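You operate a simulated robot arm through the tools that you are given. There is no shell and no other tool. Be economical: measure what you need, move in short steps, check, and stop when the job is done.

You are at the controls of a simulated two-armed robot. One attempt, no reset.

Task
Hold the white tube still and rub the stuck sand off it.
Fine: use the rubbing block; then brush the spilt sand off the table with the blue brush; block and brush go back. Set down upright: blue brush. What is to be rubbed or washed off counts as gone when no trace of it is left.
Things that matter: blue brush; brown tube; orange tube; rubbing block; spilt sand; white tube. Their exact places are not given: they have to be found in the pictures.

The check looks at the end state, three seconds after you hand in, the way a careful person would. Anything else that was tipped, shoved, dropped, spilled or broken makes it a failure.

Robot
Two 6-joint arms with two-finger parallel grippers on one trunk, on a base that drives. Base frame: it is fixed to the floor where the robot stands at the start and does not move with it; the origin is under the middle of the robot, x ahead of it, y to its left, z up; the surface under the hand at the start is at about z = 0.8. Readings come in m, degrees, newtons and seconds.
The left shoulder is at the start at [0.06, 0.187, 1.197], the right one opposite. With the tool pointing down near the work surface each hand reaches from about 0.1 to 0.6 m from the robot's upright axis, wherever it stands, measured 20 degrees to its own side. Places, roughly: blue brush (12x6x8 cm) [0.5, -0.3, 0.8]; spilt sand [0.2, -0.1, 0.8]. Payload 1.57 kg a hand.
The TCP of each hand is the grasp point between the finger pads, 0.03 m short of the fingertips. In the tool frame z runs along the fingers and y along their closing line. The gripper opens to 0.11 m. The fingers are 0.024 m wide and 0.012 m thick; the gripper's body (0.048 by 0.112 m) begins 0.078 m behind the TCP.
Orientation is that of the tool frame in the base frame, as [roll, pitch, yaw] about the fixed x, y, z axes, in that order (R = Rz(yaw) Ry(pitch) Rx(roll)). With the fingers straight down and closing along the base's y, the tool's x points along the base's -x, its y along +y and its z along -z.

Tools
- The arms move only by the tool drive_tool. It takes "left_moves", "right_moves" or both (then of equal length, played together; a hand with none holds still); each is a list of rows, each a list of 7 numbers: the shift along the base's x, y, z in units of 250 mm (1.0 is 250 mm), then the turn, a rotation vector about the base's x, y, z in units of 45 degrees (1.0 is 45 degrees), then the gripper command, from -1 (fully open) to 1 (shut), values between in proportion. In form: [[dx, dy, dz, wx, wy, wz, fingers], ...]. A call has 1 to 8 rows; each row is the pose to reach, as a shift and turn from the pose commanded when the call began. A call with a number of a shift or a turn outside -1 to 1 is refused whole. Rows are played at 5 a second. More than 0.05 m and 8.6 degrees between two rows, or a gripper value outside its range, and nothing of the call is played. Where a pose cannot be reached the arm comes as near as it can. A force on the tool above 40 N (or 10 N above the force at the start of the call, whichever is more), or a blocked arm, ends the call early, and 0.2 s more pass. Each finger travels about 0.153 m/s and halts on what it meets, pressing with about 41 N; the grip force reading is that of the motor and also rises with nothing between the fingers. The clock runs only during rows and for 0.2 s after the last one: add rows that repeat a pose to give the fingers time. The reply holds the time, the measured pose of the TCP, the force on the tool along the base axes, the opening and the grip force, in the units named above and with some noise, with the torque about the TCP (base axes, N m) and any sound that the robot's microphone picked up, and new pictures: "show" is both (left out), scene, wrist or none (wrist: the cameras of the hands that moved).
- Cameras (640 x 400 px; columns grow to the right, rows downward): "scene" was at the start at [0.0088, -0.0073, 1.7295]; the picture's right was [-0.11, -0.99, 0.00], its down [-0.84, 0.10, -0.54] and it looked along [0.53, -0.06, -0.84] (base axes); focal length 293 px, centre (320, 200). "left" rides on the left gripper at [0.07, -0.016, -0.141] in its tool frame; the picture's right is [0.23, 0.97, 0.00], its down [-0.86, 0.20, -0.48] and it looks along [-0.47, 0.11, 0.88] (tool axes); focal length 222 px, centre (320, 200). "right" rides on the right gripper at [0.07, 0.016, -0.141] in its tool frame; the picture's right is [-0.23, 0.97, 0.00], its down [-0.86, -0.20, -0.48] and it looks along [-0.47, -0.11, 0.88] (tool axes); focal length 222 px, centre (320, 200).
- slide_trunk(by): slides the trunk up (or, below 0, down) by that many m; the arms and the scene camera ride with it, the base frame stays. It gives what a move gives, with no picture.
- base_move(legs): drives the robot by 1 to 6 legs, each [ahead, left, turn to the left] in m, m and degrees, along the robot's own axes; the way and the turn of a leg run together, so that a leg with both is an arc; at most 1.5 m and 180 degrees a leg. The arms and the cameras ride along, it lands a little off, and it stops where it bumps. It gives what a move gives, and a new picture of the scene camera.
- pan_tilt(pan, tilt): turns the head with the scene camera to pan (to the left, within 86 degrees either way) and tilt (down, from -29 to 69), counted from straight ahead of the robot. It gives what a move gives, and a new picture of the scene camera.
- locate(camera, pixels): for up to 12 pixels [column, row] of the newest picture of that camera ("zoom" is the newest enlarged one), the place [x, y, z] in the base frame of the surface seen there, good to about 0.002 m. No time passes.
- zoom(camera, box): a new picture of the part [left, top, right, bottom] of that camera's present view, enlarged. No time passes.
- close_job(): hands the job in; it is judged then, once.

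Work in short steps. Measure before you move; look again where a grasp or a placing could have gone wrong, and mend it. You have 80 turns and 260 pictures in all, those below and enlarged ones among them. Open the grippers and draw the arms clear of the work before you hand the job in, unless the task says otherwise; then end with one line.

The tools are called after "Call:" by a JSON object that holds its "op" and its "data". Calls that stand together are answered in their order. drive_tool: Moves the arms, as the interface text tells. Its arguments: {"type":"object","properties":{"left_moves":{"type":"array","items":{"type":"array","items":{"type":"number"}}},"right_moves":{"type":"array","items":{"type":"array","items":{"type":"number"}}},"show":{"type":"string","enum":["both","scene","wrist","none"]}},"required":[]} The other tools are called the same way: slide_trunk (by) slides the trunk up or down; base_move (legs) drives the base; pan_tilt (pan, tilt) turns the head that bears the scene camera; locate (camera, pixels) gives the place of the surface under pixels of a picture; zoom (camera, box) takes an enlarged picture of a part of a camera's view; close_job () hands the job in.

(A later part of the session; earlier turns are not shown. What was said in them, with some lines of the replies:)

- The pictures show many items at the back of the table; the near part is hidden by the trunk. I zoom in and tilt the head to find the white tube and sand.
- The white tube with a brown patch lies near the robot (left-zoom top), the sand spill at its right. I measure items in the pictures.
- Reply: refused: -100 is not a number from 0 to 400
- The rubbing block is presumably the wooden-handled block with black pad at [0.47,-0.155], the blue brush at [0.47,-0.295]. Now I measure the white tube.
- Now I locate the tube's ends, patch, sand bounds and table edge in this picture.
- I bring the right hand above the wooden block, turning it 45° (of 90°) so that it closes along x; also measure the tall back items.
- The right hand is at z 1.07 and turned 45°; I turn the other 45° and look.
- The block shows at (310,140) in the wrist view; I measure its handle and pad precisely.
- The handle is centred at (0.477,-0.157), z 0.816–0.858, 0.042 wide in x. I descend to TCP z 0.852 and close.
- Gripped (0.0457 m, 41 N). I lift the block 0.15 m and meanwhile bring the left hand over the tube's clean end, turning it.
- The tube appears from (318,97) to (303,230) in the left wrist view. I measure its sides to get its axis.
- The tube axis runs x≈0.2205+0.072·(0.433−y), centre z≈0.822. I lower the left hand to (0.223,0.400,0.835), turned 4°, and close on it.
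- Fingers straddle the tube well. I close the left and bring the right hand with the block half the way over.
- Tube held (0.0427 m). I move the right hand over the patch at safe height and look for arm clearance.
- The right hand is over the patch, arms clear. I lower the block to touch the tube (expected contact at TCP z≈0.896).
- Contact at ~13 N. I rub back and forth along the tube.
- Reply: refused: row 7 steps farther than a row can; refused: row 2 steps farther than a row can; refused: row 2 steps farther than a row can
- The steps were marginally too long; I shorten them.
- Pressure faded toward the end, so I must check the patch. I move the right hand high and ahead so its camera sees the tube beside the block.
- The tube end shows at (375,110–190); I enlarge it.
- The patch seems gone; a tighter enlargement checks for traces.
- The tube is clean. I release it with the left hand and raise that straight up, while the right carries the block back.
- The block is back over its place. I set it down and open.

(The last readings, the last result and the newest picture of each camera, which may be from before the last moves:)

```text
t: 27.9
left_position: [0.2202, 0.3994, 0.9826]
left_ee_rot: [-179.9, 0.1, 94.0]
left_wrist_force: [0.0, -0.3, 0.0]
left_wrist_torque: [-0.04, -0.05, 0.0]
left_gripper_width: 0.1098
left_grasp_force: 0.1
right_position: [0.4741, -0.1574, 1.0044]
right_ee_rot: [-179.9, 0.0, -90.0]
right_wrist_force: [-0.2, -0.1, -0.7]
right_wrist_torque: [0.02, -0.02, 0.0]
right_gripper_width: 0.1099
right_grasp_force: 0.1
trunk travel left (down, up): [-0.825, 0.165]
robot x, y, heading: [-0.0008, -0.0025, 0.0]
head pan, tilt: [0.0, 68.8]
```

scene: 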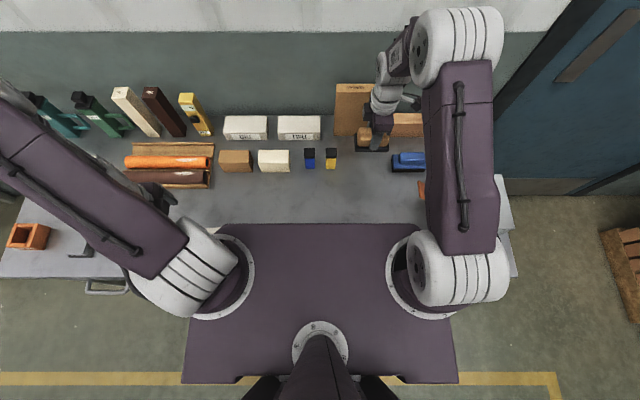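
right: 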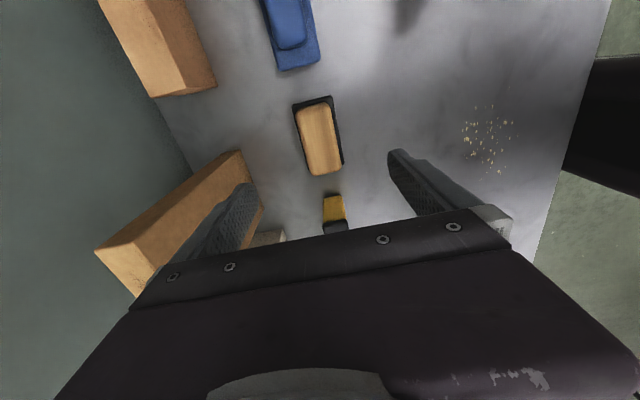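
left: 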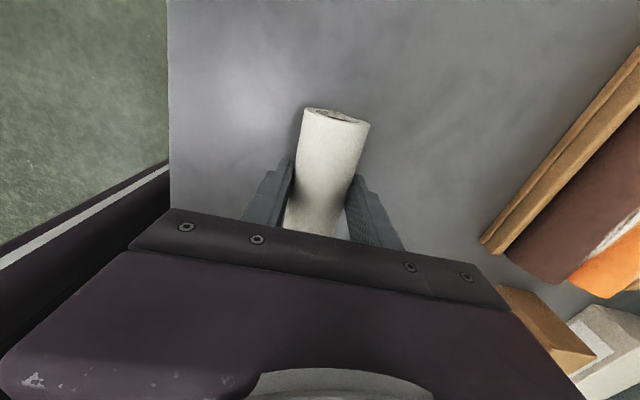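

The block stands at (319,138); I check its place and measure the brush.

Call:
{"op": "locate", "data": {"camera": "right", "pixels": [[319, 138], [298, 112], [331, 105], [340, 165], [315, 174], [294, 103], [331, 96], [302, 148], [332, 130], [290, 30], [300, 67], [285, 40]]}}

Call:
{"op": "drive_tool", "data": {"right_moves": [[0, -0.14, 0, 0, 0, 0, -1], [0, -0.28, 0, 0, 0, 0, -1], [0, -0.42, 0, 0, 0, 0, -1], [0, -0.552, 0, 0, 0, 0, -1], [0, -0.552, 0, 0, 0, 0, -1]], "show": "wrist"}}

```text
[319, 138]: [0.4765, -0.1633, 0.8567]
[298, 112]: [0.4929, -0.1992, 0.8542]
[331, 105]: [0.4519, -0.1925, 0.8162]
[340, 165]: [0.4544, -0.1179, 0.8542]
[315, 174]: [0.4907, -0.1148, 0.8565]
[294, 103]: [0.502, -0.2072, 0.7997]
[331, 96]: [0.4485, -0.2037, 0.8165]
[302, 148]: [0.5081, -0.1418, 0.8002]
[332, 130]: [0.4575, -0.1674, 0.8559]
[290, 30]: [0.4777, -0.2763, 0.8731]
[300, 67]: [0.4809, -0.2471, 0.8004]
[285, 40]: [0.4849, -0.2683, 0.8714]
```

```text
t: 29.1
left_position: [0.2219, 0.3982, 0.983]
left_ee_rot: [-180.0, 0.1, 94.0]
left_wrist_force: [0.5, 0.4, -0.3]
left_wrist_torque: [-0.01, -0.01, 0.0]
left_gripper_width: 0.1102
left_grasp_force: 0.1
right_position: [0.4771, -0.2956, 1.0042]
right_ee_rot: [180.0, 0.1, -90.0]
right_wrist_force: [-0.3, 0.4, 0.2]
right_wrist_torque: [0.0, 0.02, -0.03]
right_gripper_width: 0.1101
right_grasp_force: 0.0
trunk travel left (down, up): [-0.825, 0.165]
robot x, y, heading: [0.0015, -0.0004, 0.1]
head pan, tilt: [0.0, 68.8]
```

right: 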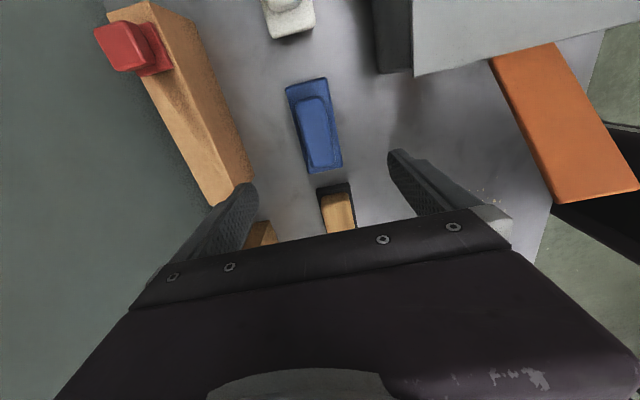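

The block is within ~2 mm of its old place. Now the brush details, and the grey object with orange plate at the right.

Call:
{"op": "locate", "data": {"camera": "right", "pixels": [[288, 88], [325, 80], [341, 163], [313, 173], [316, 130], [303, 103], [324, 97], [333, 160], [312, 168], [298, 130], [334, 120], [320, 166]]}}

Call:
{"op": "locate", "data": {"camera": "right", "pixels": [[500, 60], [545, 50], [555, 190], [635, 185], [420, 70], [420, 10], [380, 60], [600, 30], [395, 65]]}}

Call:
{"op": "zoom", "data": {"camera": "right", "box": [260, 60, 380, 190]}}

```text
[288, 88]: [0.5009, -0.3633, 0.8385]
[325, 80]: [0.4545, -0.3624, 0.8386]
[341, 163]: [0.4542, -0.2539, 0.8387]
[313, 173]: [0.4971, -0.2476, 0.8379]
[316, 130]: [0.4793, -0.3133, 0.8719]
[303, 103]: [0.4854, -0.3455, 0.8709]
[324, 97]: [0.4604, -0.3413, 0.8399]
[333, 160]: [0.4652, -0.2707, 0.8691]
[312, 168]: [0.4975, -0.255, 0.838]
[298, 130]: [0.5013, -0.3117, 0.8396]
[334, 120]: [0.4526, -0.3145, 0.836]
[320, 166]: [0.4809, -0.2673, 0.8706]
```

```text
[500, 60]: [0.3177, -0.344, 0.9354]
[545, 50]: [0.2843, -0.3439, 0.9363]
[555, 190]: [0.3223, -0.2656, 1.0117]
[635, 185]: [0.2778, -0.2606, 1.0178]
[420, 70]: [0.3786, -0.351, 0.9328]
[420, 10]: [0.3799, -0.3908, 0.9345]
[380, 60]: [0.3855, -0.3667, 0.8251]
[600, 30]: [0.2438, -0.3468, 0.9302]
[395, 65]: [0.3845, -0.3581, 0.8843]
```

```text
3.08 times, centred on (320, 125) of right
```

zoom: 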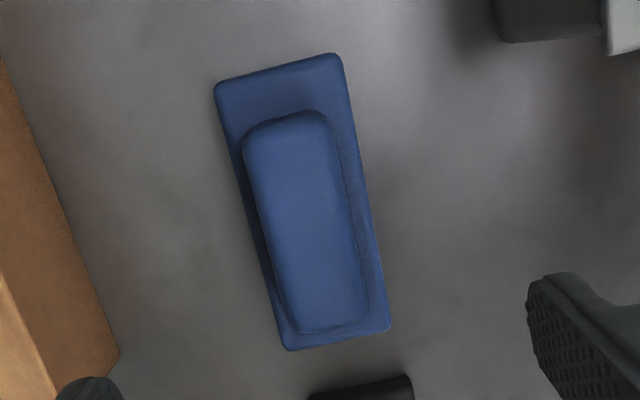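

The brush handle is centred at (0.477,-0.306), z 0.838–0.872. I grasp it at TCP z 0.871.

Call:
{"op": "drive_tool", "data": {"right_moves": [[0, -0.042, -0.12, 0, 0, 0, -1], [0, -0.042, -0.27, 0, 0, 0, -1], [0, -0.042, -0.4, 0, 0, 0, -1], [0, -0.042, -0.49, 0, 0, 0, -1], [0, -0.042, -0.527, 0, 0, 0, -1], [0, -0.042, -0.527, 0, 0, 0, 1], [0, -0.042, -0.527, 0, 0, 0, 1], [0, -0.042, -0.527, 0, 0, 0, 1]], "show": "wrist"}}

Call:
{"op": "locate", "data": {"camera": "scene", "pixels": [[320, 215], [320, 222], [320, 228], [320, 260], [240, 215], [507, 270], [60, 270]]}}

```text
t: 30.9
left_position: [0.2214, 0.3989, 0.983]
left_ee_rot: [179.9, 0.0, 94.0]
left_wrist_force: [-0.2, -1.0, 0.3]
left_wrist_torque: [0.0, 0.02, -0.02]
left_gripper_width: 0.1101
left_grasp_force: 0.1
right_position: [0.4768, -0.3067, 0.8709]
right_ee_rot: [-179.9, 0.1, -90.0]
right_wrist_force: [-0.8, 0.6, 0.7]
right_wrist_torque: [-0.05, 0.02, 0.0]
right_gripper_width: 0.0353
right_grasp_force: 40.7
trunk travel left (down, up): [-0.825, 0.165]
robot x, y, heading: [-0.0005, 0.0003, 0.3]
head pan, tilt: [0.0, 68.8]
```

right: 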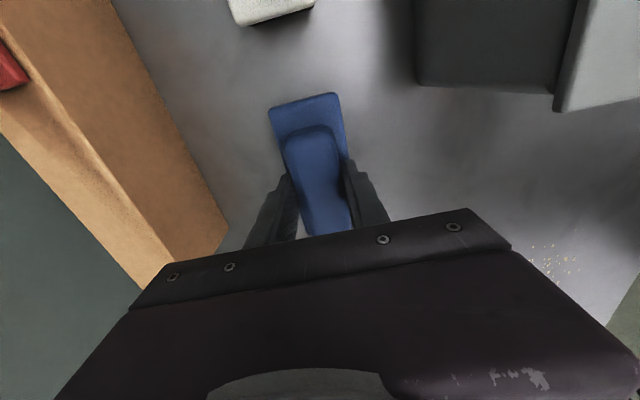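

```text
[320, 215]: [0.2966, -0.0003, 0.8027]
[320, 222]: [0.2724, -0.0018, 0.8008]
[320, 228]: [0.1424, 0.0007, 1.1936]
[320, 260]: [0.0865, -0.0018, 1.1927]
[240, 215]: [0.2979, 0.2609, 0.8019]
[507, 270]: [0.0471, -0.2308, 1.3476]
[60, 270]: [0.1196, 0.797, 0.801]
```

Brush gripped (0.0353 m). I lift it and carry it in +y, clear of the orange flap, then to the far side of the sand.

Call:
{"op": "drive_tool", "data": {"right_moves": [[0, 0, 0.15, 0, 0, 0, 1], [0, 0, 0.34, 0, 0, 0, 1], [0, 0.17, 0.4, 0, 0, 0, 1], [0, 0.35, 0.4, 0, 0, 0, 1], [0, 0.53, 0.4, 0, 0, 0, 1], [0, 0.71, 0.4, 0, 0, 0, 1], [0, 0.88, 0.4, 0, 0, 0, 1]], "show": "none"}}

Call:
{"op": "drive_tool", "data": {"right_moves": [[-0.15, 0, 0, 0, 0, 0, 1], [-0.3, 0, 0, 0, 0, 0, 1], [-0.45, 0, 0, 0, 0, 0, 1], [-0.62, 0, 0, 0, 0, 0, 1], [-0.62, 0, -0.1, 0, 0, 0, 1], [-0.62, 0, -0.1, 0, 0, 0, 1]], "show": "both"}}

```text
t: 32.5
left_position: [0.2209, 0.4003, 0.9819]
left_ee_rot: [-179.9, 0.1, 94.0]
left_wrist_force: [-0.1, 0.2, -0.6]
left_wrist_torque: [-0.04, 0.02, 0.01]
left_gripper_width: 0.11
left_grasp_force: 0.1
right_position: [0.4752, -0.0837, 0.9714]
right_ee_rot: [180.0, -0.1, -89.9]
right_wrist_force: [-1.2, 0.4, -1.0]
right_wrist_torque: [0.04, 0.03, -0.01]
right_gripper_width: 0.0352
right_grasp_force: 41.3
trunk travel left (down, up): [-0.825, 0.165]
robot x, y, heading: [-0.0037, 0.0003, 0.2]
head pan, tilt: [0.0, 68.8]
```

```text
t: 33.9
left_position: [0.2218, 0.3986, 0.9831]
left_ee_rot: [-180.0, 0.0, 94.0]
left_wrist_force: [0.2, -0.4, 0.1]
left_wrist_torque: [0.0, -0.01, 0.01]
left_gripper_width: 0.1099
left_grasp_force: 0.1
right_position: [0.3217, -0.085, 0.9469]
right_ee_rot: [180.0, 0.0, -90.0]
right_wrist_force: [0.1, -0.1, -1.4]
right_wrist_torque: [-0.03, -0.03, 0.01]
right_gripper_width: 0.0352
right_grasp_force: 40.8
trunk travel left (down, up): [-0.825, 0.165]
robot x, y, heading: [-0.0016, -0.0015, 0.0]
head pan, tilt: [0.0, 68.8]
```

scene: 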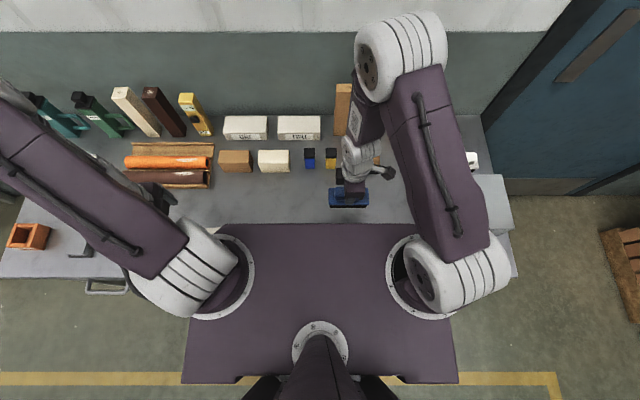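
right: 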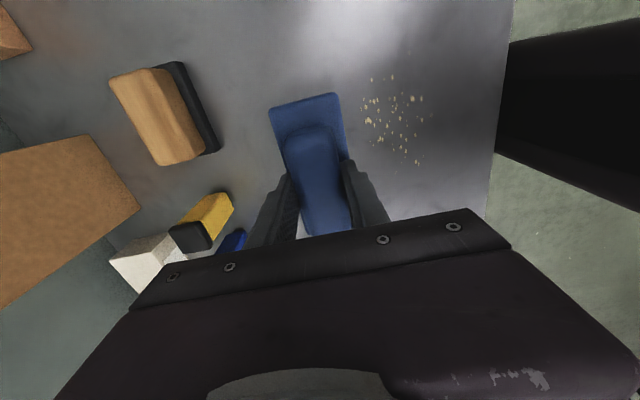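

The brush is held upright beside the sand at (395,120) px. I measure the sand bounds, table edge and trunk.

Call:
{"op": "locate", "data": {"camera": "right", "pixels": [[372, 80], [393, 75], [425, 98], [415, 163], [365, 120], [378, 143], [430, 115], [490, 200], [500, 120], [508, 45], [560, 100], [405, 140]]}}

Call:
{"op": "zoom", "data": {"camera": "right", "box": [345, 60, 445, 180]}}

```text
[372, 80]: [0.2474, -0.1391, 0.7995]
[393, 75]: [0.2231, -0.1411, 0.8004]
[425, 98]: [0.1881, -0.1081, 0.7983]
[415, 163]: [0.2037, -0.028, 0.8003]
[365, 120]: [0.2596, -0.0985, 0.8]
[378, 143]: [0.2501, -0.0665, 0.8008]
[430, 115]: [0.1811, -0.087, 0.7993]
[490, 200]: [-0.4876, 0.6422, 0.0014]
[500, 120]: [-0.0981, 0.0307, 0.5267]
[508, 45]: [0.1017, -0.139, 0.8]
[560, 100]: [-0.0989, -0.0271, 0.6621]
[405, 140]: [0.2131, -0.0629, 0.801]
```

```text
3.33 times, centred on (395, 120) of right
```

zoom: 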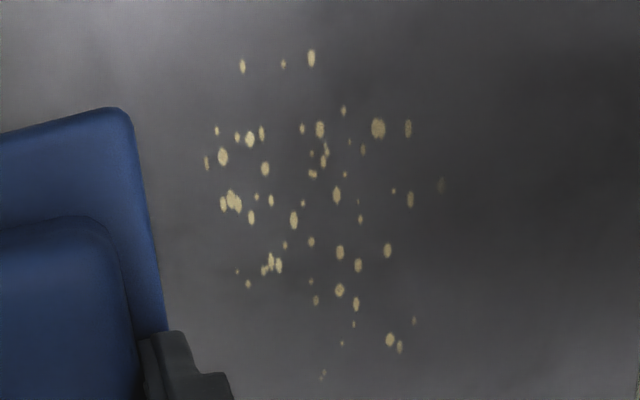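

The sand lies flat at x 0.18–0.26, y −0.142…−0.028; the table edge is at x≈0.10. I lower the brush to the table and sweep toward the robot.

Call:
{"op": "drive_tool", "data": {"right_moves": [[0, -0.05, -0.15, 0, 0, 0, 1], [0, -0.05, -0.28, 0, 0, 0, 1], [0, -0.05, -0.31, 0, 0, 0, 1], [-0.13, -0.05, -0.31, 0, 0, 0, 1], [-0.26, -0.05, -0.31, 0, 0, 0, 1], [-0.39, -0.05, -0.31, 0, 0, 0, 1], [-0.52, -0.05, -0.31, 0, 0, 0, 1], [-0.64, -0.05, -0.31, 0, 0, 0, 1]], "show": "wrist"}}

```text
t: 35.1
left_position: [0.2192, 0.4002, 0.9828]
left_ee_rot: [180.0, -0.1, 94.2]
left_wrist_force: [0.1, 0.0, -0.5]
left_wrist_torque: [0.02, -0.02, 0.0]
left_gripper_width: 0.11
left_grasp_force: 0.0
right_position: [0.2631, -0.0969, 0.8707]
right_ee_rot: [-179.5, 0.1, -90.0]
right_wrist_force: [-2.0, 3.1, 23.4]
right_wrist_torque: [-0.25, 0.74, 0.08]
right_gripper_width: 0.0352
right_grasp_force: 40.9
trunk travel left (down, up): [-0.825, 0.165]
robot x, y, heading: [0.0004, -0.0009, -0.1]
head pan, tilt: [0.0, 68.8]
stopped in row 6 (right hand): the force on the tool passed its limit at 45 N (the readings are from after the stop); the commanded pose is now the measured one
```

right: 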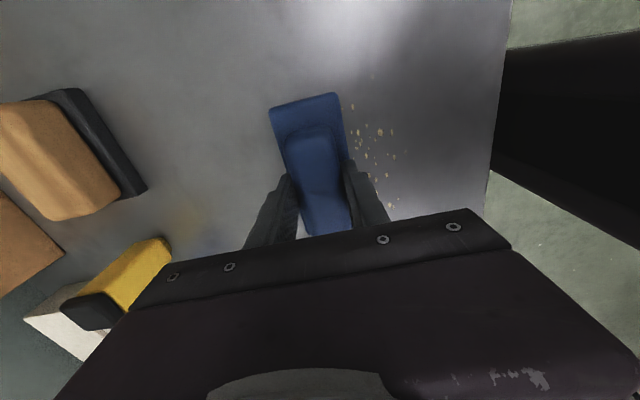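

Too much pressure (45 N). I raise by ~1 mm and go on sweeping.

Call:
{"op": "drive_tool", "data": {"right_moves": [[0, 0, 0.004, 0, 0, 0, 1], [-0.1, 0, 0.005, 0, 0, 0, 1], [-0.2, 0, 0.005, 0, 0, 0, 1], [-0.3, 0, 0.005, 0, 0, 0, 1], [-0.4, 0, 0.005, 0, 0, 0, 1]], "show": "wrist"}}

```text
t: 36.5
left_position: [0.2193, 0.4002, 0.9835]
left_ee_rot: [179.9, 0.0, 94.0]
left_wrist_force: [-0.7, -0.4, -0.3]
left_wrist_torque: [-0.02, -0.03, -0.02]
left_gripper_width: 0.1102
left_grasp_force: 0.0
right_position: [0.2051, -0.0812, 0.8743]
right_ee_rot: [-175.6, 3.8, -96.1]
right_wrist_force: [-6.3, -2.1, 19.4]
right_wrist_torque: [-1.24, 1.0, -0.21]
right_gripper_width: 0.0355
right_grasp_force: 40.6
trunk travel left (down, up): [-0.825, 0.165]
robot x, y, heading: [-0.0002, -0.0009, -0.1]
head pan, tilt: [0.0, 68.8]
stopped in row 5 (right hand): the arm was blocked; the commanded pose is now the measured one
```

right: 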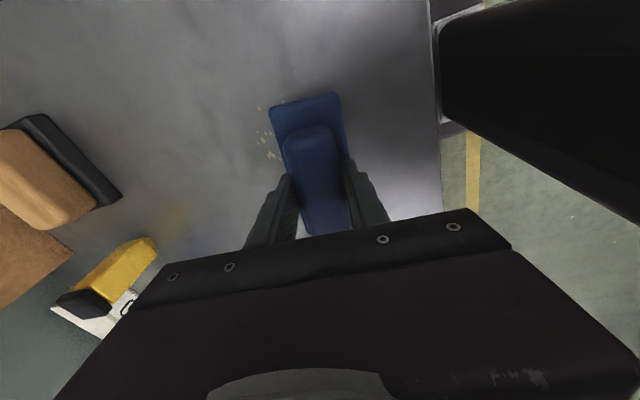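

The arm was blocked near x=0.205 (too close to the trunk), with some sand left at (265,140). I lift, straighten the hand, and then back the base off.

Call:
{"op": "drive_tool", "data": {"right_moves": [[0.02, 0, 0.1, 0, 0, 0, 1], [0.14, 0, 0.2, -0.02, 0.03, 0.04, 1], [0.28, 0, 0.3, -0.04, 0.06, 0.08, 1], [0.42, 0, 0.3, -0.06, 0.09, 0.11, 1], [0.5, 0, 0.3, -0.073, 0.106, 0.136, 1], [0.5, 0, 0.3, -0.073, 0.106, 0.136, 1]], "show": "wrist"}}

```text
t: 38.0
left_position: [0.2204, 0.3985, 0.9824]
left_ee_rot: [180.0, 0.0, 94.1]
left_wrist_force: [1.0, 0.7, -0.4]
left_wrist_torque: [-0.01, 0.02, 0.04]
left_gripper_width: 0.11
left_grasp_force: 0.0
right_position: [0.3324, -0.0819, 0.9492]
right_ee_rot: [179.5, 0.3, -89.8]
right_wrist_force: [1.0, 0.8, -2.1]
right_wrist_torque: [0.0, 0.03, -0.02]
right_gripper_width: 0.0357
right_grasp_force: 41.1
trunk travel left (down, up): [-0.825, 0.165]
robot x, y, heading: [-0.0001, -0.0001, -0.0]
head pan, tilt: [0.0, 68.8]
```

right: 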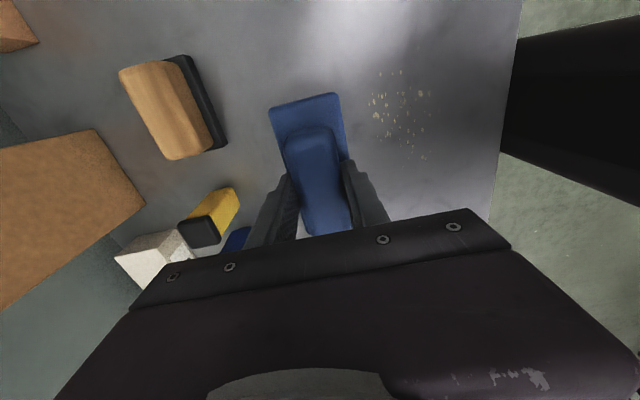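

Sand is thinner but still there at (400,110). I back the robot 0.15 m for room.

Call:
{"op": "base_move", "data": {"legs": [[-0.15, 0, 0]]}}

```text
t: 39.3
left_position: [0.0752, 0.4002, 0.9828]
left_ee_rot: [-179.9, 0.0, 93.9]
left_wrist_force: [0.3, 0.4, 0.0]
left_wrist_torque: [-0.02, 0.05, 0.02]
left_gripper_width: 0.11
left_grasp_force: 0.1
right_position: [0.1856, -0.0831, 0.9479]
right_ee_rot: [179.4, 0.2, -89.9]
right_wrist_force: [0.8, -0.3, -2.2]
right_wrist_torque: [0.02, 0.04, 0.0]
right_gripper_width: 0.0356
right_grasp_force: 41.3
trunk travel left (down, up): [-0.825, 0.165]
robot x, y, heading: [-0.1473, 0.002, 0.1]
head pan, tilt: [0.0, 68.8]
```

scene: 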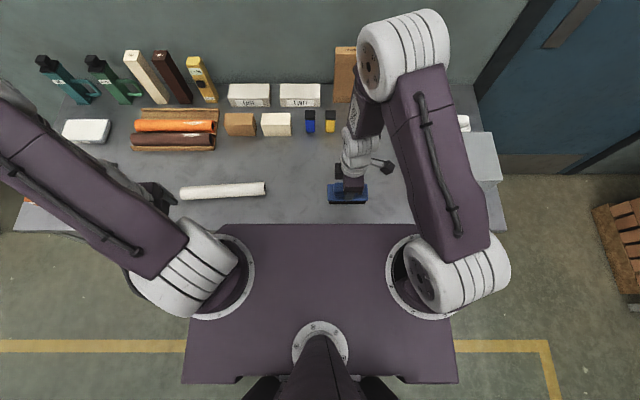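

The tube now shows clean and in place. I move the brush to the far side of the sand and come down gently until it touches.

Call:
{"op": "drive_tool", "data": {"right_moves": [[0.15, -0.01, 0, -0.006, -0.013, 0, 1], [0.3, -0.02, 0, -0.006, -0.013, 0, 1], [0.416, -0.028, -0.05, -0.006, -0.013, 0, 1], [0.416, -0.028, -0.2, -0.006, -0.013, 0, 1], [0.416, -0.028, -0.28, -0.006, -0.013, 0, 1], [0.416, -0.028, -0.3, -0.006, -0.013, 0, 1], [0.416, -0.028, -0.304, -0.006, -0.013, 0, 1]], "show": "none"}}

```text
t: 40.9
left_position: [0.0727, 0.3994, 0.9834]
left_ee_rot: [-180.0, 0.0, 93.9]
left_wrist_force: [0.1, 0.0, 0.1]
left_wrist_torque: [0.01, 0.03, 0.01]
left_gripper_width: 0.1099
left_grasp_force: 0.0
right_position: [0.2894, -0.089, 0.8728]
right_ee_rot: [-179.9, -0.2, -89.9]
right_wrist_force: [0.5, -0.4, -1.7]
right_wrist_torque: [0.01, -0.01, -0.05]
right_gripper_width: 0.0356
right_grasp_force: 40.7
trunk travel left (down, up): [-0.825, 0.165]
robot x, y, heading: [-0.1504, 0.0006, 0.2]
head pan, tilt: [0.0, 68.8]
```

No contact yet at z 0.873. I go down 1.5 mm more and sweep once, watching the force.

Call:
{"op": "drive_tool", "data": {"right_moves": [[0, 0, -0.004, 0, 0, 0, 1], [0, 0, -0.007, 0, 0, 0, 1], [-0.1, 0, -0.007, 0, 0, 0, 1], [-0.2, 0, -0.007, 0, 0, 0, 1]], "show": "none"}}

```text
t: 41.9
left_position: [0.0706, 0.3991, 0.9828]
left_ee_rot: [-179.9, 0.0, 93.9]
left_wrist_force: [-0.3, 0.3, -0.8]
left_wrist_torque: [0.02, -0.02, 0.0]
left_gripper_width: 0.1097
left_grasp_force: 0.1
right_position: [0.2381, -0.0886, 0.8722]
right_ee_rot: [-179.9, -0.1, -89.8]
right_wrist_force: [-0.4, -1.1, -1.4]
right_wrist_torque: [-0.03, -0.03, -0.04]
right_gripper_width: 0.0353
right_grasp_force: 41.0
trunk travel left (down, up): [-0.825, 0.165]
robot x, y, heading: [-0.1469, -0.0, 0.0]
head pan, tilt: [0.0, 68.8]
```

Still no load; I press another 2.5 mm in small steps.

Call:
{"op": "drive_tool", "data": {"right_moves": [[0, 0, -0.004, 0, 0, 0, 1], [0, 0, -0.007, 0, 0, 0, 1], [0, 0, -0.01, 0, 0, 0, 1], [0, 0, -0.01, 0, 0, 0, 1]], "show": "none"}}

```text
t: 42.9
left_position: [0.0713, 0.398, 0.9839]
left_ee_rot: [180.0, 0.1, 94.0]
left_wrist_force: [-0.7, 0.5, -0.2]
left_wrist_torque: [-0.03, 0.03, 0.01]
left_gripper_width: 0.11
left_grasp_force: 0.2
right_position: [0.2369, -0.0909, 0.8696]
right_ee_rot: [-179.7, 0.0, -89.9]
right_wrist_force: [4.7, -4.7, 22.2]
right_wrist_torque: [1.03, 0.17, -0.14]
right_gripper_width: 0.0352
right_grasp_force: 41.7
trunk travel left (down, up): [-0.825, 0.165]
robot x, y, heading: [-0.1487, -0.0006, 0.0]
head pan, tilt: [0.0, 68.8]
```

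Contact 22 N, weighted to the +y end, so I tilt +0.6° about x and sweep back and forth.

Call:
{"op": "drive_tool", "data": {"right_moves": [[-0.12, 0, 0, 0.014, 0, 0, 1], [-0.28, 0, 0, 0.014, 0, 0, 1], [-0.12, 0, 0, 0.014, 0, 0, 1], [0.06, 0, 0, 0.014, 0, 0, 1], [0.2, 0, 0, 0.014, 0, 0, 1], [0.04, 0, 0, 0.014, 0, 0, 1], [-0.12, 0, 0, 0.014, 0, 0, 1], [-0.28, 0, 0, 0.014, 0, 0, 1]], "show": "wrist"}}

```text
t: 43.6
left_position: [0.0708, 0.4, 0.9833]
left_ee_rot: [179.9, 0.0, 93.9]
left_wrist_force: [0.1, -0.3, 0.1]
left_wrist_torque: [-0.01, -0.02, -0.03]
left_gripper_width: 0.11
left_grasp_force: 0.1
right_position: [0.1777, -0.0914, 0.8712]
right_ee_rot: [179.4, 0.1, -89.9]
right_wrist_force: [-4.7, 0.6, 27.6]
right_wrist_torque: [-0.68, -0.39, -0.05]
right_gripper_width: 0.0353
right_grasp_force: 41.2
right hand out of reach, approached as far as the arm can: row 1
trunk travel left (down, up): [-0.825, 0.165]
robot x, y, heading: [-0.1489, 0.0021, -0.2]
head pan, tilt: [0.0, 68.8]
stopped in row 3 (right hand): the force on the tool passed its limit at 49 N (the readings are from after the stop); the commanded pose is now the measured one
```

right: 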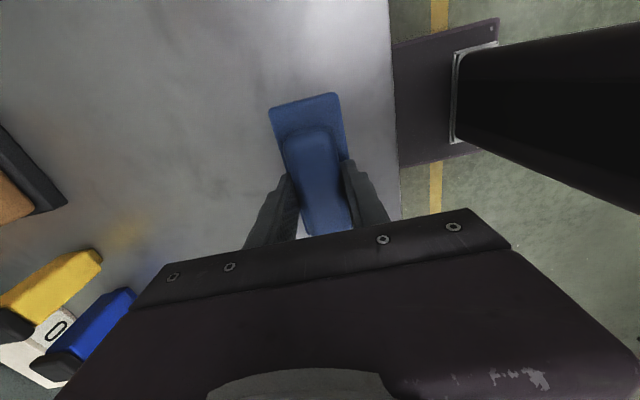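

The swept table looks clean; I lift the brush and look.

Call:
{"op": "drive_tool", "data": {"right_moves": [[0, 0, 0.1, 0, 0, 0, 1], [0.15, 0, 0.25, 0, 0, 0, 1], [0.3, 0, 0.3, 0, 0, 0, 1], [0.46, 0, 0.3, 0, 0, 0, 1], [0.6, 0, 0.3, 0, 0, 0, 1]], "show": "wrist"}}

Call:
{"op": "zoom", "data": {"camera": "right", "box": [345, 40, 465, 190]}}

```text
refused: row 2 steps farther than a row can; nothing moved
```

```text
2.67 times, centred on (405, 115) of right
```

zoom: 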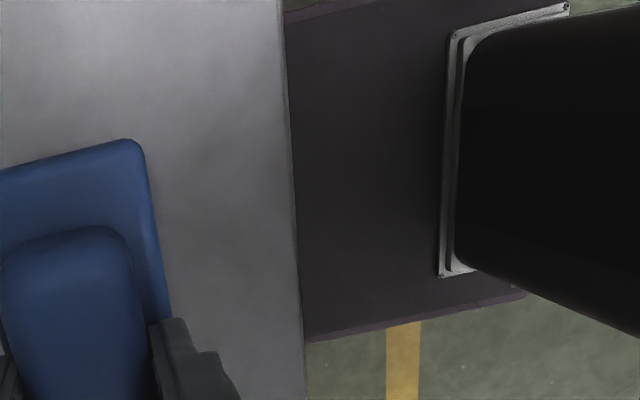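

One step was too long; again with shorter ones.

Call:
{"op": "drive_tool", "data": {"right_moves": [[0, 0, 0.1, 0, 0, 0, 1], [0.1, 0, 0.22, 0, 0, 0, 1], [0.26, 0, 0.3, 0, 0, 0, 1], [0.44, 0, 0.3, 0, 0, 0, 1], [0.6, 0, 0.3, 0, 0, 0, 1], [0.6, 0, 0.3, 0, 0, 0, 1]], "show": "both"}}

Call:
{"op": "zoom", "data": {"camera": "right", "box": [345, 40, 465, 190]}}

Call:
{"op": "zoom", "data": {"camera": "scene", "box": [250, 160, 410, 230]}}

```text
t: 45.0
left_position: [0.0725, 0.3988, 0.9823]
left_ee_rot: [179.9, 0.0, 93.9]
left_wrist_force: [-0.7, -0.1, -0.6]
left_wrist_torque: [0.02, 0.02, 0.01]
left_gripper_width: 0.1101
left_grasp_force: 0.0
right_position: [0.3283, -0.0907, 0.9453]
right_ee_rot: [179.3, 0.2, -89.8]
right_wrist_force: [0.0, -0.2, -1.9]
right_wrist_torque: [0.02, 0.0, 0.03]
right_gripper_width: 0.0354
right_grasp_force: 41.4
trunk travel left (down, up): [-0.825, 0.165]
robot x, y, heading: [-0.1479, 0.0005, 0.1]
head pan, tilt: [0.0, 68.8]
```

scene: 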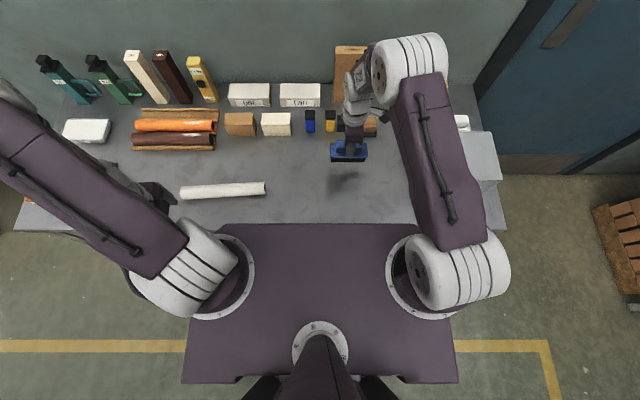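
right: 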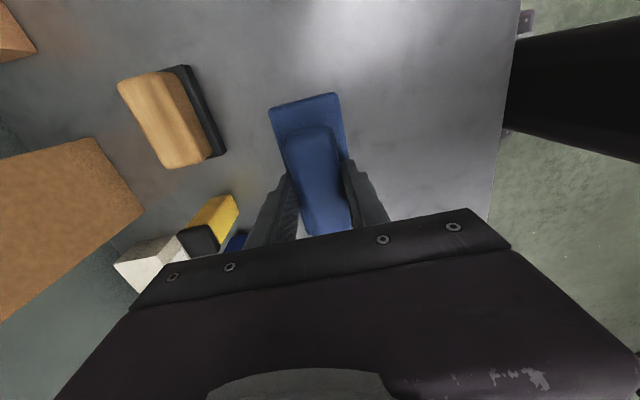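

```text
2.67 times, centred on (405, 115) of right
```

zoom: 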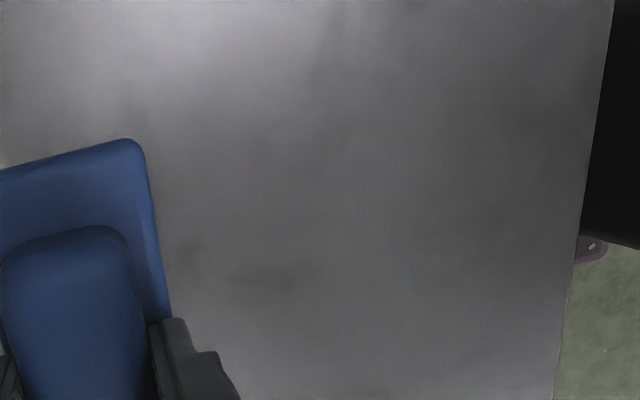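

```text
4.00 times, centred on (330, 195) of scene
```

zoom: 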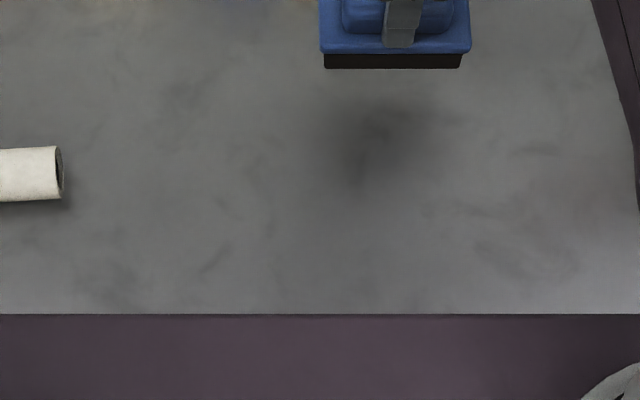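

No sand left. I raise the brush, straighten it, and drive the base back ahead 0.15 m to reach the brush's place.

Call:
{"op": "drive_tool", "data": {"right_moves": [[0, 0, 0.1, -0.004, -0.015, 0, 1], [-0.1, 0, 0.2, -0.004, -0.015, 0, 1], [-0.2, 0, 0.26, -0.004, -0.015, 0, 1], [-0.2, 0, 0.26, -0.004, -0.015, 0, 1]], "show": "none"}}

Call:
{"op": "base_move", "data": {"legs": [[0.15, 0, 0]]}}

```text
t: 46.0
left_position: [0.0738, 0.4, 0.9828]
left_ee_rot: [-179.9, 0.0, 93.9]
left_wrist_force: [-0.2, 0.5, -0.1]
left_wrist_torque: [-0.02, -0.01, -0.03]
left_gripper_width: 0.1102
left_grasp_force: 0.1
right_position: [0.2796, -0.0898, 1.0094]
right_ee_rot: [179.9, 0.0, -89.9]
right_wrist_force: [-0.8, -0.3, -1.6]
right_wrist_torque: [0.0, 0.0, -0.01]
right_gripper_width: 0.0354
right_grasp_force: 41.4
trunk travel left (down, up): [-0.825, 0.165]
robot x, y, heading: [-0.1494, 0.0011, 0.1]
head pan, tilt: [0.0, 68.8]
```

```text
t: 47.4
left_position: [0.2201, 0.3988, 0.9844]
left_ee_rot: [179.9, 0.1, 94.0]
left_wrist_force: [0.1, 0.0, 0.6]
left_wrist_torque: [-0.03, -0.02, 0.01]
left_gripper_width: 0.1098
left_grasp_force: 0.1
right_position: [0.4267, -0.0897, 1.0103]
right_ee_rot: [-179.9, 0.0, -89.9]
right_wrist_force: [0.0, 0.2, -1.1]
right_wrist_torque: [0.02, -0.04, -0.02]
right_gripper_width: 0.0352
right_grasp_force: 41.0
trunk travel left (down, up): [-0.825, 0.165]
robot x, y, heading: [0.0036, -0.0014, 0.1]
head pan, tilt: [0.0, 68.8]
```

scene: 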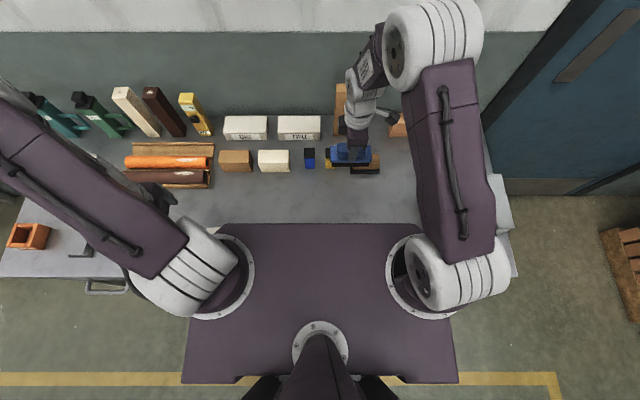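

I carry the brush over to its place at (0.477,-0.306), staying high, then check.

Call:
{"op": "drive_tool", "data": {"right_moves": [[0.07, -0.15, 0, 0, 0, 0, 1], [0.14, -0.3, 0, 0, 0, 0, 1], [0.2, -0.46, 0, 0, 0, 0, 1], [0.2, -0.62, 0, 0, 0, 0, 1], [0.2, -0.78, 0, 0, 0, 0, 1], [0.2, -0.865, -0.1, 0, 0, 0, 1], [0.2, -0.865, -0.28, 0, 0, 0, 1], [0.2, -0.865, -0.4, 0, 0, 0, 1]], "show": "wrist"}}

```text
t: 49.2
left_position: [0.2226, 0.3984, 0.9828]
left_ee_rot: [180.0, -0.1, 94.0]
left_wrist_force: [0.2, -0.7, -0.2]
left_wrist_torque: [-0.03, 0.01, 0.01]
left_gripper_width: 0.11
left_grasp_force: 0.1
right_position: [0.4803, -0.3058, 0.9083]
right_ee_rot: [179.9, 0.0, -89.9]
right_wrist_force: [-0.3, -0.5, -1.4]
right_wrist_torque: [0.03, 0.01, -0.03]
right_gripper_width: 0.0353
right_grasp_force: 41.2
trunk travel left (down, up): [-0.825, 0.165]
robot x, y, heading: [0.0038, 0.0001, 0.2]
head pan, tilt: [0.0, 68.8]
```

right: 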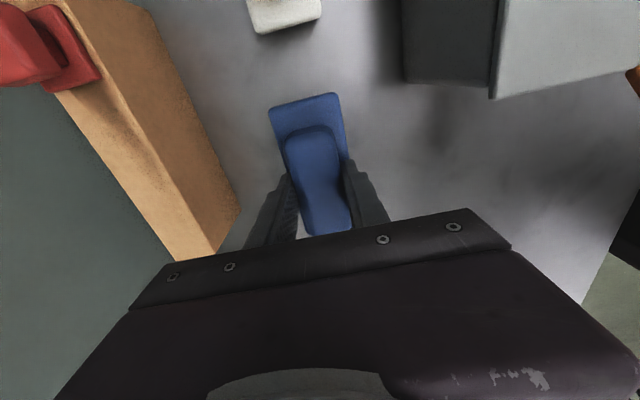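

In place at z 0.908. I lower 3.6 cm until it stands.

Call:
{"op": "drive_tool", "data": {"right_moves": [[-0.008, 0, -0.08, 0, 0, 0, 1], [-0.008, 0, -0.13, 0, 0, 0, 1], [-0.008, 0, -0.143, 0, 0, 0, 1], [-0.008, 0, -0.147, 0, 0, 0, 1], [-0.008, 0, -0.147, 0, 0, 0, 1]], "show": "none"}}

```text
t: 50.4
left_position: [0.2221, 0.3985, 0.9838]
left_ee_rot: [-180.0, 0.0, 94.0]
left_wrist_force: [-0.3, 0.8, 0.3]
left_wrist_torque: [0.01, -0.01, -0.03]
left_gripper_width: 0.11
left_grasp_force: 0.1
right_position: [0.4769, -0.3064, 0.8739]
right_ee_rot: [180.0, 0.1, -89.9]
right_wrist_force: [-0.3, 0.0, -2.4]
right_wrist_torque: [-0.06, -0.01, -0.01]
right_gripper_width: 0.0355
right_grasp_force: 41.3
trunk travel left (down, up): [-0.825, 0.165]
robot x, y, heading: [0.0042, 0.0009, 0.1]
head pan, tilt: [0.0, 68.8]
```

No contact yet at 0.874; I lower 2.5 mm more, then open and rise.

Call:
{"op": "drive_tool", "data": {"right_moves": [[0, 0, -0.006, 0, 0, 0, 1], [0, 0, -0.011, 0, 0, 0, 1], [0, 0, -0.011, 0, 0, 0, 1]], "show": "none"}}

Call:
{"op": "drive_tool", "data": {"right_moves": [[0, 0, 0, 0, 0, 0, 0], [0, 0, 0, 0, 0, 0, -0.6], [0, 0, 0, 0, 0, 0, -1], [0, 0, 0.1, 0, 0, 0, -1], [0, 0, 0.25, 0, 0, 0, -1], [0, 0, 0.43, 0, 0, 0, -1], [0, 0, 0.6, 0, 0, 0, -1]], "show": "both"}}

Call:
{"op": "locate", "data": {"camera": "right", "pixels": [[288, 88], [325, 80], [341, 163], [313, 173], [316, 130]]}}

```text
t: 51.2
left_position: [0.2234, 0.3984, 0.9829]
left_ee_rot: [180.0, 0.0, 94.0]
left_wrist_force: [0.0, 0.4, -0.1]
left_wrist_torque: [0.01, -0.04, -0.02]
left_gripper_width: 0.1098
left_grasp_force: 0.0
right_position: [0.4773, -0.3074, 0.8713]
right_ee_rot: [179.9, 0.0, -89.9]
right_wrist_force: [0.4, 0.9, 0.5]
right_wrist_torque: [0.12, -0.06, 0.02]
right_gripper_width: 0.0354
right_grasp_force: 40.9
trunk travel left (down, up): [-0.825, 0.165]
robot x, y, heading: [0.0031, 0.0033, 0.1]
head pan, tilt: [0.0, 68.8]
```

```text
t: 52.8
left_position: [0.221, 0.3996, 0.9834]
left_ee_rot: [180.0, 0.1, 93.9]
left_wrist_force: [-0.6, 0.5, 0.6]
left_wrist_torque: [0.0, 0.0, 0.02]
left_gripper_width: 0.1101
left_grasp_force: 0.0
right_position: [0.4768, -0.3057, 1.0193]
right_ee_rot: [179.8, 0.0, -89.9]
right_wrist_force: [0.4, 0.7, -0.3]
right_wrist_torque: [0.01, -0.02, -0.01]
right_gripper_width: 0.1099
right_grasp_force: 0.1
trunk travel left (down, up): [-0.825, 0.165]
robot x, y, heading: [0.0018, 0.0013, 0.1]
head pan, tilt: [0.0, 68.8]
```

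scene: 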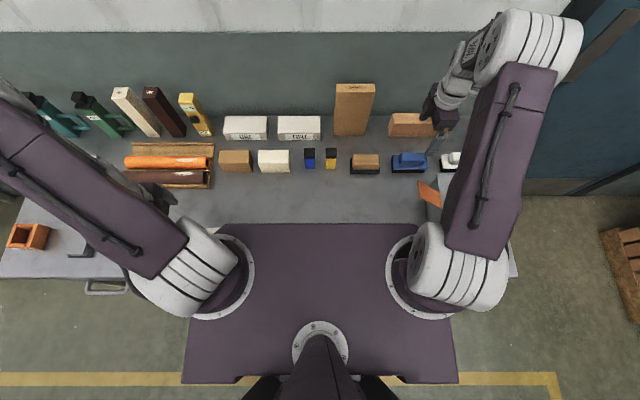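
right: 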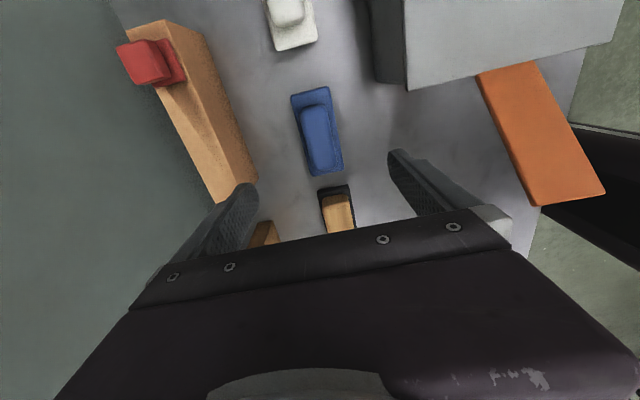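

```text
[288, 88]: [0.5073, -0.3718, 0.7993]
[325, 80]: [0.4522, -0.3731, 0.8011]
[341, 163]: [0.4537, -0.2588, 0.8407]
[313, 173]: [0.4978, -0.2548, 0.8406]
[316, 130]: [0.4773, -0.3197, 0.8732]
```

Brush stands upright in its place. I raise both hands, back the robot off and make a last inspection.

Call:
{"op": "drive_tool", "data": {"right_moves": [[0, 0, 0.15, 0, 0, 0, -1], [0, 0, 0.3, 0, 0, 0, -1], [0, 0, 0.45, 0, 0, 0, -1], [0, 0, 0.6, 0, 0, 0, -1]], "left_moves": [[0, 0, 0.15, 0, 0, 0, -1], [0, 0, 0.3, 0, 0, 0, -1], [0, 0, 0.45, 0, 0, 0, -1], [0, 0, 0.6, 0, 0, 0, -1]], "show": "none"}}

Call:
{"op": "base_move", "data": {"legs": [[-0.3, 0, 0]]}}

Call:
{"op": "zoom", "data": {"camera": "scene", "box": [150, 100, 300, 200]}}

Call:
{"op": "zoom", "data": {"camera": "scene", "box": [280, 70, 500, 210]}}

```text
t: 53.8
left_position: [0.2205, 0.3965, 1.1312]
left_ee_rot: [180.0, -0.1, 93.9]
left_wrist_force: [-0.8, 0.8, 0.3]
left_wrist_torque: [-0.01, 0.01, 0.04]
left_gripper_width: 0.1098
left_grasp_force: 0.1
right_position: [0.4746, -0.3099, 1.1723]
right_ee_rot: [180.0, 0.1, -90.0]
right_wrist_force: [0.2, 0.0, -0.6]
right_wrist_torque: [0.01, -0.02, 0.0]
right_gripper_width: 0.1099
right_grasp_force: 0.0
trunk travel left (down, up): [-0.825, 0.165]
robot x, y, heading: [0.001, -0.0054, -0.0]
head pan, tilt: [0.0, 68.8]
```

```text
t: 55.9
left_position: [-0.0733, 0.3973, 1.1296]
left_ee_rot: [-179.9, 0.0, 94.2]
left_wrist_force: [0.0, -0.5, 0.7]
left_wrist_torque: [0.0, 0.01, 0.01]
left_gripper_width: 0.1099
left_grasp_force: 0.0
right_position: [0.1832, -0.3076, 1.1692]
right_ee_rot: [179.9, 0.0, -89.8]
right_wrist_force: [0.1, -0.1, -0.5]
right_wrist_torque: [-0.02, -0.02, 0.01]
right_gripper_width: 0.1101
right_grasp_force: 0.1
trunk travel left (down, up): [-0.825, 0.165]
robot x, y, heading: [-0.2944, -0.002, -0.0]
head pan, tilt: [0.0, 68.8]
```

scene: 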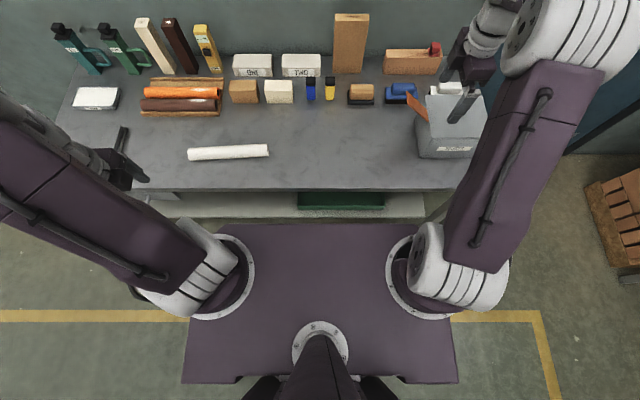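

```text
4.00 times, centred on (225, 150) of scene
```

zoom: 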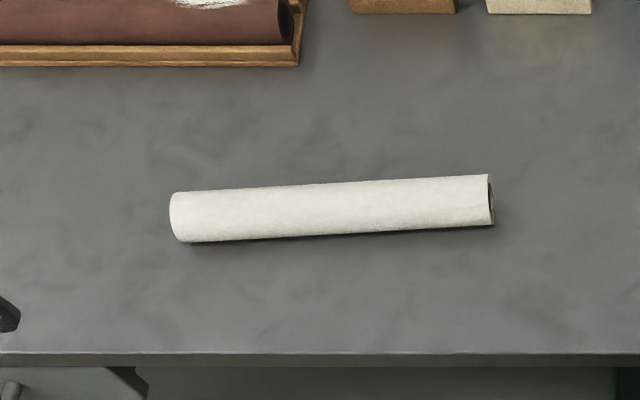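

```text
2.86 times, centred on (390, 140) of scene
```

zoom: 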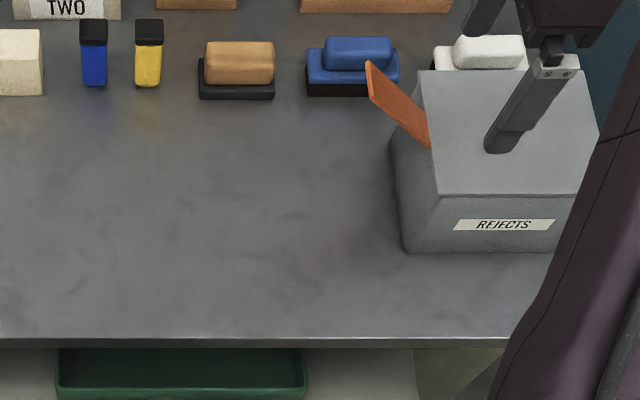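

The tube is clean and in place, the table shows no sand, and block and brush stand in their places; hands are open and clear. I hand in.

Call:
{"op": "close_job", "data": {}}

```text
The job is handed in.
```

The white tube was held still and rubbed clean, and the spilt sand was brushed off the table. The rubbing block and the upright blue brush are back in their places, and the job is handed in.
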